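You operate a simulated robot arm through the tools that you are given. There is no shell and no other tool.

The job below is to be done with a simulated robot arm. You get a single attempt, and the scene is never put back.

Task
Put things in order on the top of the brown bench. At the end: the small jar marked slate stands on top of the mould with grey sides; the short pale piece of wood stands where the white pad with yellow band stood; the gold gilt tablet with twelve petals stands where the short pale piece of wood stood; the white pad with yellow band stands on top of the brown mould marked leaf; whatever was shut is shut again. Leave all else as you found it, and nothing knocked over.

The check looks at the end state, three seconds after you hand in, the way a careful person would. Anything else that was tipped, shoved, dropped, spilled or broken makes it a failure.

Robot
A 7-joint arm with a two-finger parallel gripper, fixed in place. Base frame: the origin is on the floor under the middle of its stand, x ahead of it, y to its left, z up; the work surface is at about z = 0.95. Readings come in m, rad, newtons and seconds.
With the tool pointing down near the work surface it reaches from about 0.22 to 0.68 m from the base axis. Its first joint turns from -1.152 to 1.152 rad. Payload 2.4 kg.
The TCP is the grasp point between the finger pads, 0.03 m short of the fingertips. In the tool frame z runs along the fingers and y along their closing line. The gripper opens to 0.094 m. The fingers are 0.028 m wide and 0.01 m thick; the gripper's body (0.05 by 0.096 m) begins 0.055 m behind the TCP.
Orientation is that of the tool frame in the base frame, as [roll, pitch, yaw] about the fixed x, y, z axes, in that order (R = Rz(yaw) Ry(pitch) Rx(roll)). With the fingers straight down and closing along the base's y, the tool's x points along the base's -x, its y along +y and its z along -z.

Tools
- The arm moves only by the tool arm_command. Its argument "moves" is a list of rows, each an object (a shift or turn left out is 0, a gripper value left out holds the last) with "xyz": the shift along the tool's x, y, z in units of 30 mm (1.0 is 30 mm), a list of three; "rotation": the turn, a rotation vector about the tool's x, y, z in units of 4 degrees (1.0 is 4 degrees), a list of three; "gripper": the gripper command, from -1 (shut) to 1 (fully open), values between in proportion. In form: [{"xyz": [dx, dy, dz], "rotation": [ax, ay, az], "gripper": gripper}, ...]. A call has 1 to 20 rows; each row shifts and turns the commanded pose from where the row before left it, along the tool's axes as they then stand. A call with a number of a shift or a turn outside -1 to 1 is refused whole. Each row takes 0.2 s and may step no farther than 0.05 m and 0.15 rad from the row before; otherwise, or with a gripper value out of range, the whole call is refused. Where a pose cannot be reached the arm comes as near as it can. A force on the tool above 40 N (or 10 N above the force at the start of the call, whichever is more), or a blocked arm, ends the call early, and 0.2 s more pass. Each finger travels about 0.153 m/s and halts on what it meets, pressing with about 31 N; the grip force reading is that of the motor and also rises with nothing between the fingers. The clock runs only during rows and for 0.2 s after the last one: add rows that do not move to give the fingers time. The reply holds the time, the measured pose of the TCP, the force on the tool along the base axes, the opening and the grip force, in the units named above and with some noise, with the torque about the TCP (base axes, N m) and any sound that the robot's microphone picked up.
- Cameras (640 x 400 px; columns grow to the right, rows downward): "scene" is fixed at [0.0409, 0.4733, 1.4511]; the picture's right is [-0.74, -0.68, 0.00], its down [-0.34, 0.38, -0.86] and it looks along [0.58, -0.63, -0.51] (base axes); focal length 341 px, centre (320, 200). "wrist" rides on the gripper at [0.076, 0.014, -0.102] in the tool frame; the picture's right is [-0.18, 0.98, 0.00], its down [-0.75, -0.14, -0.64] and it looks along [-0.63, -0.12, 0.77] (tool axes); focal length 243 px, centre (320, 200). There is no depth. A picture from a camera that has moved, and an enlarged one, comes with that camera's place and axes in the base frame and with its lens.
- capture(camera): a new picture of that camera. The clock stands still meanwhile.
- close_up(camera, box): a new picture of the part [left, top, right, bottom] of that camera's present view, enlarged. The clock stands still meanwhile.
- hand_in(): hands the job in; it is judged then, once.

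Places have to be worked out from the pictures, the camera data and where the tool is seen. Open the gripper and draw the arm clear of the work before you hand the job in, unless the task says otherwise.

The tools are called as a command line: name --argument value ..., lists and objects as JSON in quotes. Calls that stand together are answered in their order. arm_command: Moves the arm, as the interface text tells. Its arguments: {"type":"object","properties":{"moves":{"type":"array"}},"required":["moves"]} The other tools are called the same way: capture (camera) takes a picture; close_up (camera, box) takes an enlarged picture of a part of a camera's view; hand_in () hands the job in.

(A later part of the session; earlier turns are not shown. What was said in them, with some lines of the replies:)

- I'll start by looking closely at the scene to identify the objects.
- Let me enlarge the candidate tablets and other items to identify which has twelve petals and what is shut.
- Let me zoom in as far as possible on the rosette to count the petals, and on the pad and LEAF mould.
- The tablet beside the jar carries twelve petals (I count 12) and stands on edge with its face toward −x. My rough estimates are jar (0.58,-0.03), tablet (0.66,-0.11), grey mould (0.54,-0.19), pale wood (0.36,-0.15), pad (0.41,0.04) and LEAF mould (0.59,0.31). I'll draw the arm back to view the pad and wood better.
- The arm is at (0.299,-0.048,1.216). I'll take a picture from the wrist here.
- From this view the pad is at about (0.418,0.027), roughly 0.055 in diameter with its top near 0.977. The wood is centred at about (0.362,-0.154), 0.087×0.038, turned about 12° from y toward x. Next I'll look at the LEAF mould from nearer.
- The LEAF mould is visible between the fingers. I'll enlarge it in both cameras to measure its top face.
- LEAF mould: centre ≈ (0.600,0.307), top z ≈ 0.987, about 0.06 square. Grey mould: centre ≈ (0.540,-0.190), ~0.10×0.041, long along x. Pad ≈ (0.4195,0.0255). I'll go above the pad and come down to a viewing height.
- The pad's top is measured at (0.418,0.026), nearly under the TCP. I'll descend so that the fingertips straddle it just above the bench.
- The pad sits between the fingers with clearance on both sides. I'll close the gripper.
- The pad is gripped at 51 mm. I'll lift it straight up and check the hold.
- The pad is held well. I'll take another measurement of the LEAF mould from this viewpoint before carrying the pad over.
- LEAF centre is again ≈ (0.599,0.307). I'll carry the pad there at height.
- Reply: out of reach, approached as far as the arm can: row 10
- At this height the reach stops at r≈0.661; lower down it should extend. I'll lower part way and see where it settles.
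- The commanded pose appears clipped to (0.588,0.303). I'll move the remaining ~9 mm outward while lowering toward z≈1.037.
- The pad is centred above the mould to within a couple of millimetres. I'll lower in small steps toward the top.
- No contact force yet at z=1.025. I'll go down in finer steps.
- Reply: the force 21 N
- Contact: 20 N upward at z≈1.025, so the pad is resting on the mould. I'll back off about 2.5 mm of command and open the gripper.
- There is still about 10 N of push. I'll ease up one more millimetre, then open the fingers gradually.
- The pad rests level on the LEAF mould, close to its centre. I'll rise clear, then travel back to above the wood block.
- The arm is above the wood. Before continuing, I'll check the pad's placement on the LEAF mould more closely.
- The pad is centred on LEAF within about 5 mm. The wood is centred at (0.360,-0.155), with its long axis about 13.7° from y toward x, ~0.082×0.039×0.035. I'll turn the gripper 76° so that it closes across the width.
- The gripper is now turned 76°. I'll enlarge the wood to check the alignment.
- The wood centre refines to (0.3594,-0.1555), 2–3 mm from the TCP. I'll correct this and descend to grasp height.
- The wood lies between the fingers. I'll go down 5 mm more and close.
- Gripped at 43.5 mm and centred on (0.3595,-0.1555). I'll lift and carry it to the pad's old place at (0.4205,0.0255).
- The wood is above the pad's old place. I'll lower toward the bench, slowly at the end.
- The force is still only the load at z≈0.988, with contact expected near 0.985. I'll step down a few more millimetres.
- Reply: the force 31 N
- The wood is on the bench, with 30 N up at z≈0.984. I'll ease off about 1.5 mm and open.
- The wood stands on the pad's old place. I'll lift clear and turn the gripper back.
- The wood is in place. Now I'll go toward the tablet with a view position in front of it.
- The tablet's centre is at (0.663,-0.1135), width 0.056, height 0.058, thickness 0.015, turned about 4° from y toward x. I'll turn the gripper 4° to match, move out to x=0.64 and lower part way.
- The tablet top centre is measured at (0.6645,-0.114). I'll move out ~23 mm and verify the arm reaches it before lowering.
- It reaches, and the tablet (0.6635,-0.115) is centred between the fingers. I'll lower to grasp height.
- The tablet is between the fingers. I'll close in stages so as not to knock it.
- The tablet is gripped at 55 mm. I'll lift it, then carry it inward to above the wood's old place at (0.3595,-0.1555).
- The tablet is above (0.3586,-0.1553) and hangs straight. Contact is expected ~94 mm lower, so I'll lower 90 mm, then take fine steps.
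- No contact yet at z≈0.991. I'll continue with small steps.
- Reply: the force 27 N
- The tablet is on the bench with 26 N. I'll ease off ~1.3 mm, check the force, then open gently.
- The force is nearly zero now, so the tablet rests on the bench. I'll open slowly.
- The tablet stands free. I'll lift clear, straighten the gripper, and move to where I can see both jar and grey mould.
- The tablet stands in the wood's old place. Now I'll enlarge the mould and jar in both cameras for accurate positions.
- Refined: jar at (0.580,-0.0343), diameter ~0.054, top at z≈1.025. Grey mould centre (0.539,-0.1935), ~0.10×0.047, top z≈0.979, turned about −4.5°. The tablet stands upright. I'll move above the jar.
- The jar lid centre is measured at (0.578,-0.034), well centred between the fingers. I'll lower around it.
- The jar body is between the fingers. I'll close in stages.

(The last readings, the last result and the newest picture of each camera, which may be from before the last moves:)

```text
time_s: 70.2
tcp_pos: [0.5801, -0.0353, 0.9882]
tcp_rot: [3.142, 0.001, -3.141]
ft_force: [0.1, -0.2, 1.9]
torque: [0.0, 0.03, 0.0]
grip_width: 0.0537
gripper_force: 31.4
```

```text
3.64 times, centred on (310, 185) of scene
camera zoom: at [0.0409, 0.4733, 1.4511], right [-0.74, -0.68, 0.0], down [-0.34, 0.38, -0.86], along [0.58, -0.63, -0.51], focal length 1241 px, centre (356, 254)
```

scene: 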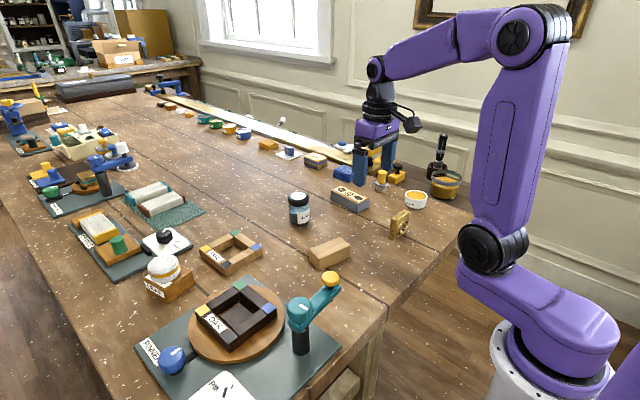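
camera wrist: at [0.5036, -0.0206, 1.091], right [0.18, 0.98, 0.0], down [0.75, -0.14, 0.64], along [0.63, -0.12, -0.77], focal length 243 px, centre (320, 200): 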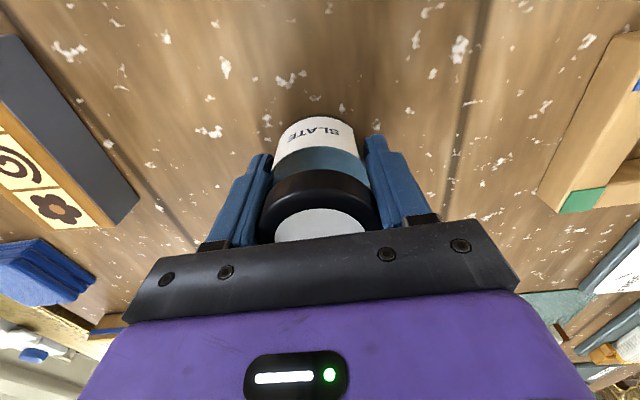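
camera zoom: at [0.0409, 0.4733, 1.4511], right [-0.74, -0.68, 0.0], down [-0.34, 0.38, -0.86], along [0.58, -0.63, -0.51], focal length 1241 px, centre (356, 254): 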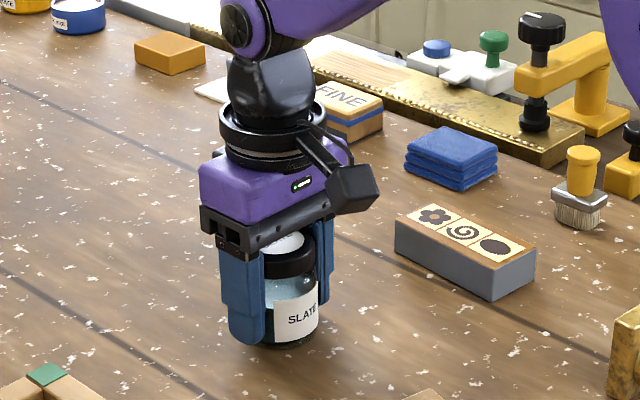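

The jar is held at 54 mm. I'll lift it and check the hold before moving.

arm_command --moves '[{"xyz": [0, 0, -0.2]}, {"xyz": [0, 0, -0.6]}, {"xyz": [0, 0, -0.8]}, {"xyz": [0, 0, -0.8]}, {"xyz": [0, 0, -0.7]}, {"xyz": [0, 0, 0]}, {"xyz": [0, 0, 0]}]'

close_up --camera "scene" --box '[250, 100, 370, 220]'

close_up --camera "wrist" --box '[0, 0, 440, 250]'

```text
time_s: 71.8
tcp_pos: [0.58, -0.0335, 1.0805]
tcp_rot: [3.141, 0.0, 3.142]
ft_force: [0.0, -0.1, -1.8]
torque: [-0.02, -0.01, -0.02]
grip_width: 0.0537
gripper_force: 30.7
```

```text
3.33 times, centred on (310, 160) of scene
camera zoom: at [0.0409, 0.4733, 1.4511], right [-0.74, -0.68, 0.0], down [-0.34, 0.38, -0.86], along [0.58, -0.63, -0.51], focal length 1138 px, centre (353, 333)
```

zoom: 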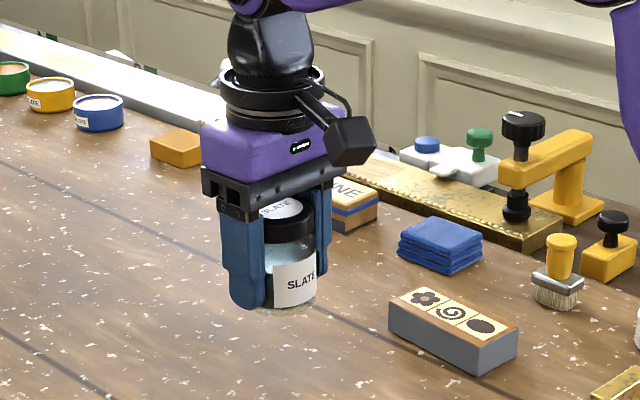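

```text
1.45 times, centred on (220, 125) of wrist
camera zoom: at [0.503, -0.0202, 1.1835], right [0.18, 0.98, 0.0], down [0.75, -0.14, 0.64], along [0.63, -0.12, -0.77], focal length 353 px, centre (466, 309)
```

zoom: 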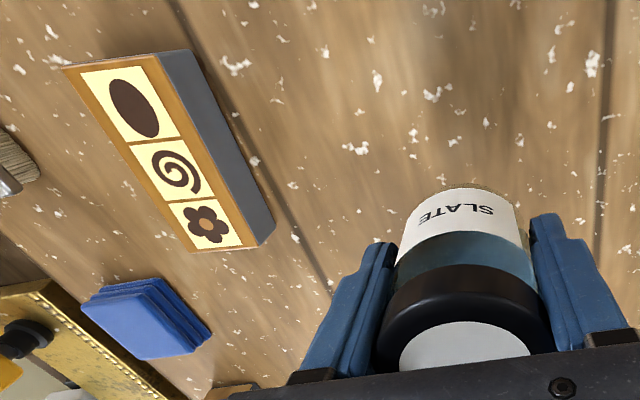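

The jar hangs straight. The mould top centre is again ≈ (0.5395,-0.194). I'll move the jar over it.

arm_command --moves '[{"xyz": [0.221, -0.888, 0]}, {"xyz": [0.221, -0.888, 0]}, {"xyz": [0.221, -0.888, 0]}, {"xyz": [0.221, -0.888, 0]}, {"xyz": [0.221, -0.888, 0]}, {"xyz": [0.221, -0.888, 0]}, {"xyz": [0, 0, 0]}, {"xyz": [0, 0, 0]}]'

close_up --camera "scene" --box '[290, 110, 420, 230]'

capture --camera "wrist"

```text
time_s: 73.6
tcp_pos: [0.5398, -0.1926, 1.0823]
tcp_rot: [-3.141, 0.0, -3.141]
ft_force: [0.5, -0.2, -1.2]
torque: [0.04, 0.01, -0.01]
grip_width: 0.0536
gripper_force: 31.1
```

```text
3.33 times, centred on (355, 170) of scene
camera zoom: at [0.0409, 0.4733, 1.4511], right [-0.74, -0.68, 0.0], down [-0.34, 0.38, -0.86], along [0.58, -0.63, -0.51], focal length 1138 px, centre (203, 300)
```

zoom: 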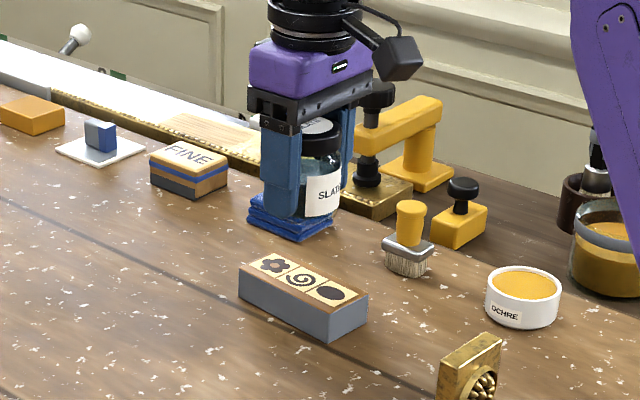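

```text
taken
camera wrist: at [0.4638, -0.179, 1.1846], right [0.18, 0.98, 0.0], down [0.75, -0.14, 0.64], along [0.63, -0.12, -0.77], focal length 243 px, centre (320, 200)
```

wrist: 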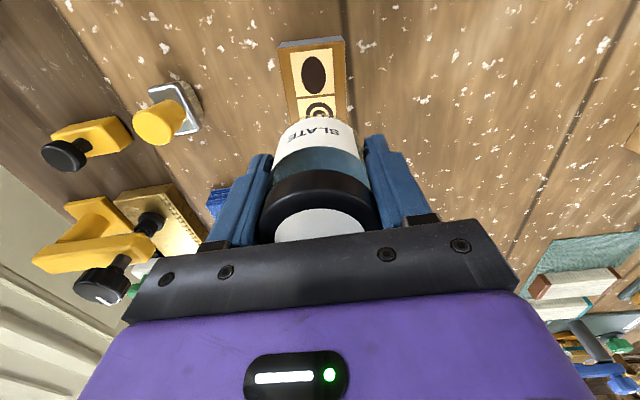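

The jar is above the mould. I'll shift 1 mm in y and lower about 54 mm, leaving roughly a centimetre of gap.

arm_command --moves '[{"xyz": [0, -0.035, 0.6]}, {"xyz": [0, 0, 0.6]}, {"xyz": [0, 0, 0.4]}, {"xyz": [0, 0, 0.2]}, {"xyz": [0, 0, 0]}, {"xyz": [0, 0, 0]}]'

close_up --camera "scene" --box '[310, 140, 400, 220]'

close_up --camera "wrist" --box '[220, 0, 420, 250]'

```text
time_s: 75.0
tcp_pos: [0.54, -0.1935, 1.0268]
tcp_rot: [-3.141, 0.001, -3.142]
ft_force: [-0.4, 0.1, -0.4]
torque: [0.04, -0.04, -0.02]
grip_width: 0.0538
gripper_force: 31.1
```

```text
5.00 times, centred on (355, 180) of scene
camera zoom: at [0.0409, 0.4733, 1.4511], right [-0.74, -0.68, 0.0], down [-0.34, 0.38, -0.86], along [0.58, -0.63, -0.51], focal length 1706 px, centre (145, 300)
```

zoom: 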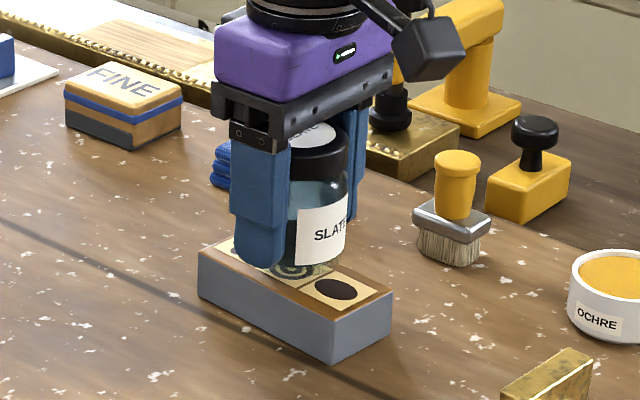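

```text
1.60 times, centred on (320, 125) of wrist
camera zoom: at [0.4639, -0.181, 1.1295], right [0.18, 0.98, 0.0], down [0.75, -0.14, 0.64], along [0.63, -0.12, -0.77], focal length 388 px, centre (320, 320)
```

zoom: 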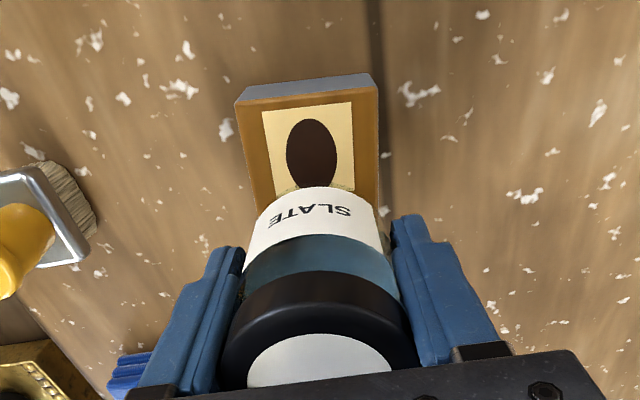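

The jar's base is lined up with the mould's middle. I'll lower in fine steps until contact.

arm_command --moves '[{"xyz": [0, 0, 0.1]}, {"xyz": [0, 0, 0.1]}, {"xyz": [0, 0, 0.04]}, {"xyz": [0, 0, 0]}]'

```text
time_s: 76.0
tcp_pos: [0.5387, -0.1949, 1.0204]
tcp_rot: [-3.141, 0.0, 3.141]
ft_force: [0.8, -0.3, -2.4]
torque: [-0.02, -0.02, 0.0]
grip_width: 0.0538
gripper_force: 31.1
```

arm_command --moves '[{"xyz": [0, 0, 0.04]}, {"xyz": [0, 0, 0.03]}, {"xyz": [0, 0, 0]}]'

```text
time_s: 76.8
tcp_pos: [0.5402, -0.1946, 1.0185]
tcp_rot: [-3.141, 0.0, -3.141]
ft_force: [-1.7, 0.6, 6.8]
torque: [0.06, 0.15, 0.01]
grip_width: 0.0536
gripper_force: 31.2
```

First contact: 6.8 N up at z≈1.0185. I'll add a touch more to be sure that it's seated.

arm_command --moves '[{"xyz": [0, 0, 0.02]}, {"xyz": [0, 0, 0]}]'

close_up --camera "scene" --box '[320, 150, 390, 220]'

close_up --camera "wrist" --box '[220, 0, 420, 250]'

```text
time_s: 77.4
tcp_pos: [0.5395, -0.1949, 1.0184]
tcp_rot: [-3.14, 0.004, 3.141]
ft_force: [-3.1, 1.0, 16.0]
torque: [0.08, 0.2, 0.02]
grip_width: 0.0538
gripper_force: 31.1
```

```text
5.71 times, centred on (355, 185) of scene
camera zoom: at [0.0406, 0.4734, 1.4511], right [-0.74, -0.68, 0.0], down [-0.34, 0.38, -0.86], along [0.58, -0.64, -0.51], focal length 1950 px, centre (120, 286)
```

zoom: 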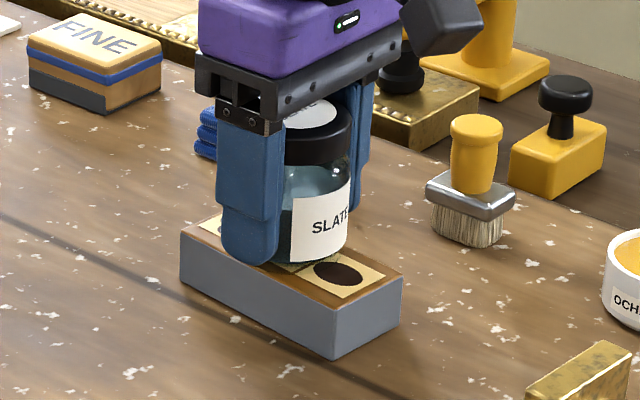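

```text
1.60 times, centred on (320, 125) of wrist
camera zoom: at [0.464, -0.1811, 1.1207], right [0.18, 0.98, 0.0], down [0.75, -0.14, 0.64], along [0.63, -0.12, -0.76], focal length 388 px, centre (320, 320)
```

zoom: 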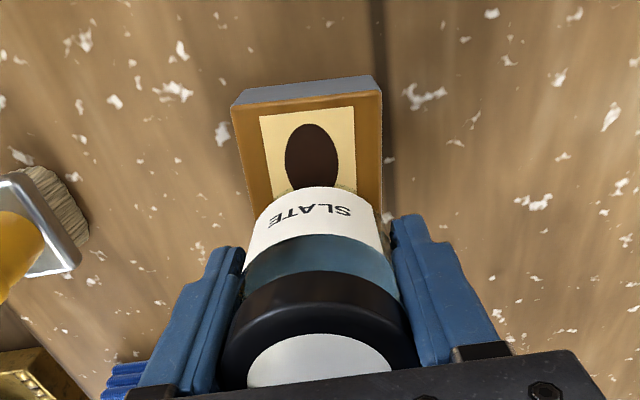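

The jar is seated on the mould and centred. I'll ease off the push, then open slowly.

arm_command --moves '[{"xyz": [0, 0, -0.035]}, {"xyz": [0, 0, 0]}, {"xyz": [0, 0, 0]}]'

```text
time_s: 78.2
tcp_pos: [0.5402, -0.1948, 1.0199]
tcp_rot: [3.141, 0.002, 3.141]
ft_force: [3.8, 0.7, 9.6]
torque: [0.04, -0.11, -0.04]
grip_width: 0.0535
gripper_force: 31.1
```

arm_command --moves '[{"xyz": [0, 0, -0.02]}, {"xyz": [0, 0, 0]}, {"xyz": [0, 0, 0]}]'

```text
time_s: 79.0
tcp_pos: [0.5395, -0.1954, 1.0195]
tcp_rot: [3.142, -0.001, 3.141]
ft_force: [0.6, -0.1, 1.7]
torque: [-0.01, -0.08, 0.0]
grip_width: 0.0537
gripper_force: 30.7
```

The push is down to ~1.7 N. I'll open the fingers in small stages.

arm_command --moves '[{"xyz": [0, 0, 0], "gripper": 0.18}, {"xyz": [0, 0, 0], "gripper": 0.26}, {"xyz": [0, 0, 0], "gripper": 0.4}, {"xyz": [0, 0, 0], "gripper": 0.6}, {"xyz": [0, 0, 0], "gripper": 0.8}, {"xyz": [0, 0, 0], "gripper": 1}, {"xyz": [0, 0, 0]}]'

close_up --camera "scene" --box '[310, 140, 400, 220]'

capture --camera "wrist"

```text
time_s: 80.6
tcp_pos: [0.5397, -0.1947, 1.0185]
tcp_rot: [3.141, 0.001, -3.14]
ft_force: [0.2, 0.9, 0.5]
torque: [0.02, -0.01, 0.01]
grip_width: 0.0938
gripper_force: 0.1
```

```text
5.00 times, centred on (355, 180) of scene
camera zoom: at [0.0409, 0.4733, 1.4511], right [-0.74, -0.68, 0.0], down [-0.34, 0.38, -0.86], along [0.58, -0.63, -0.51], focal length 1706 px, centre (145, 300)
```

zoom: 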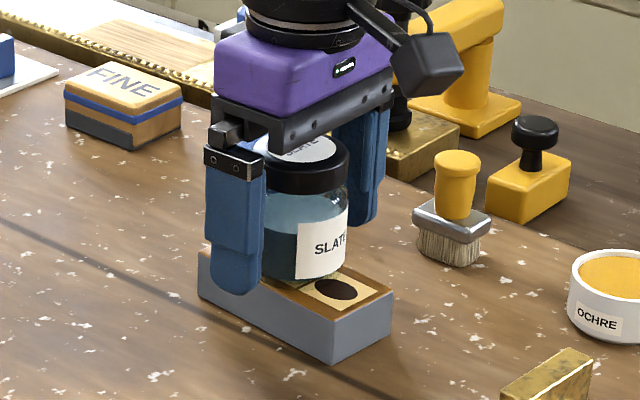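

```text
taken
camera wrist: at [0.4639, -0.1812, 1.1215], right [0.18, 0.98, 0.0], down [0.75, -0.14, 0.64], along [0.63, -0.12, -0.77], focal length 243 px, centre (320, 200)
```

wrist: 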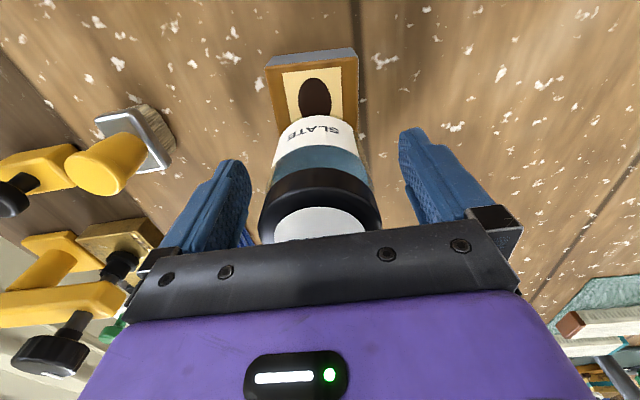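

The jar stands on its own. I'll raise the arm straight up, then draw back to the start pose.

arm_command --moves '[{"xyz": [0, 0, -0.4]}, {"xyz": [0, 0, -0.8]}, {"xyz": [0, 0, -0.9]}, {"xyz": [0, 0, -0.9]}, {"xyz": [0, 0, -0.9]}, {"xyz": [0, 0, -0.9]}, {"xyz": [0, 0, -0.9]}, {"xyz": [0.6, 0.5, -0.4]}, {"xyz": [0.6, 0.5, -0.4]}, {"xyz": [0.6, 0.5, -0.4]}, {"xyz": [0.6, 0.5, 0]}, {"xyz": [0.6, 0.5, 0]}, {"xyz": [0, 0, 0]}, {"xyz": [0, 0, 0]}]'

capture --camera "scene"

capture --camera "wrist"

```text
time_s: 83.6
tcp_pos: [0.4496, -0.12, 1.2254]
tcp_rot: [-3.14, 0.001, 3.141]
ft_force: [0.0, 0.7, -0.4]
torque: [0.01, 0.0, 0.02]
grip_width: 0.0941
gripper_force: 0.1
```

```text
taken
```

scene: 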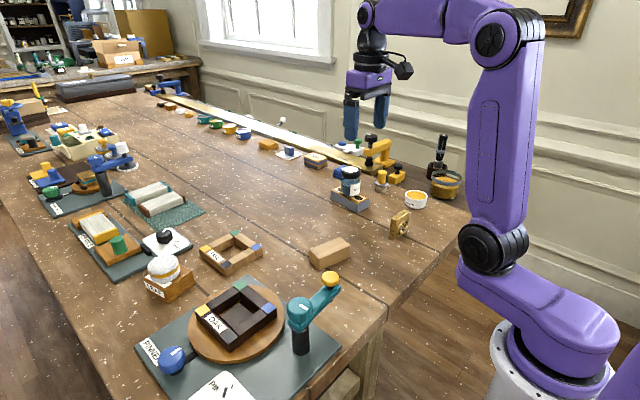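

```text
taken
camera wrist: at [0.3737, -0.1059, 1.3281], right [0.18, 0.98, 0.0], down [0.75, -0.14, 0.64], along [0.63, -0.12, -0.77], focal length 243 px, centre (320, 200)
```

wrist: 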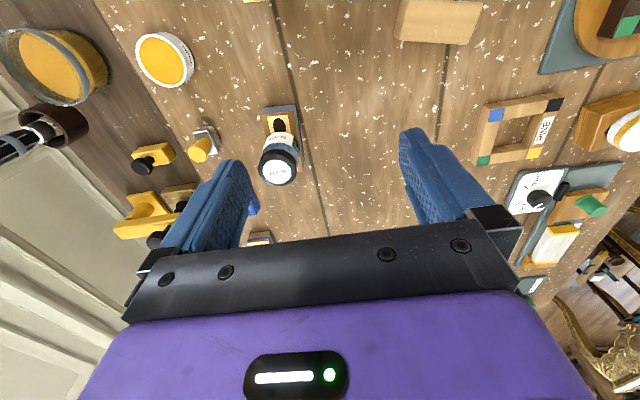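

Everything looks in place. I'll check each placement closely before handing in.

close_up --camera "scene" --box '[300, 150, 440, 280]'

close_up --camera "scene" --box '[130, 230, 230, 310]'

close_up --camera "scene" --box '[325, 155, 380, 215]'

close_up --camera "wrist" --box '[560, 70, 640, 180]'

```text
3.08 times, centred on (370, 215) of scene
camera zoom: at [0.0409, 0.4733, 1.4511], right [-0.74, -0.68, 0.0], down [-0.34, 0.38, -0.86], along [0.58, -0.63, -0.51], focal length 1050 px, centre (166, 154)
```

zoom: 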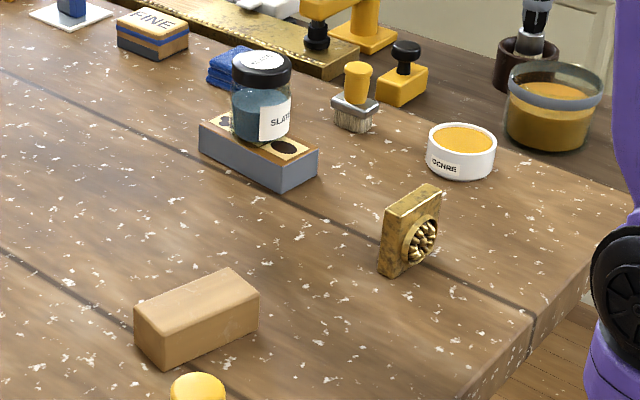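

```text
5.00 times, centred on (180, 270) of scene
camera zoom: at [0.0409, 0.4733, 1.4511], right [-0.74, -0.68, 0.0], down [-0.34, 0.38, -0.86], along [0.58, -0.63, -0.51], focal length 1706 px, centre (1020, -150)
```

zoom: 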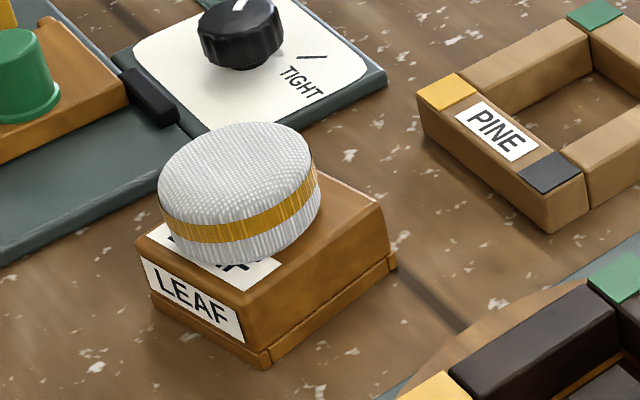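

```text
6.67 times, centred on (352, 185) of scene
camera zoom: at [0.0409, 0.4733, 1.4511], right [-0.74, -0.68, 0.0], down [-0.34, 0.38, -0.86], along [0.58, -0.63, -0.51], focal length 2275 px, centre (103, 300)
```

zoom: 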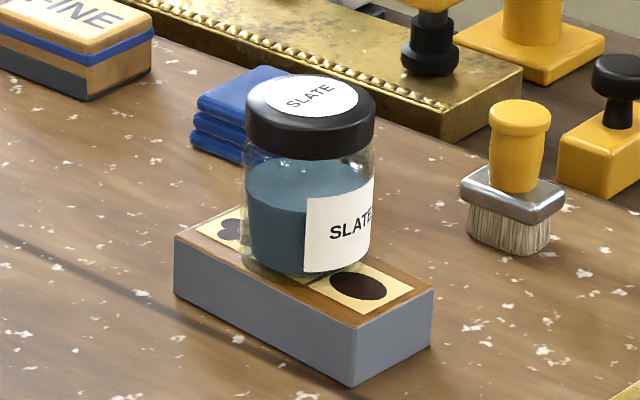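

```text
3.64 times, centred on (600, 125) of wrist
camera zoom: at [0.3737, -0.1059, 1.3281], right [0.18, 0.98, 0.0], down [0.75, -0.14, 0.64], along [0.63, -0.12, -0.77], focal length 882 px, centre (-698, 473)
```

zoom: 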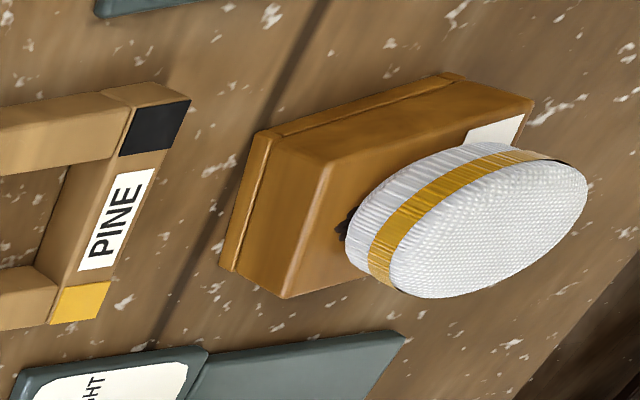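

All four pieces are where they should be and stand upright. The jar is on the grey-sided mould, the pad on the LEAF mould, the wood on the pad's old place and the tablet on the wood's old place. The moulds haven't shifted, nothing was opened, and the gripper is open and clear. I'll hand in.

hand_in

```text
The job is handed in.
```

I moved all four pieces into place and handed the job in. I don't have the check's result.

- **Slate jar:** it stands centred on top of the mould with grey sides, with its lid still on. The jar is slightly wider than the mould, so it overhangs a few millimetres on each long side.
- **White pad with yellow band:** it sits flat on the brown mould marked leaf, about 5 mm off centre.
- **Short pale piece of wood:** it stands where the pad stood, at about (0.421, 0.026).
- **Gold tablet with twelve petals:** it stands upright where the wood stood, at about (0.359, -0.155).

The final pictures showed nothing tipped or knocked over, and neither mould had shifted. I opened nothing, so nothing needed shutting again. The gripper is open and the arm is back near its starting pose.
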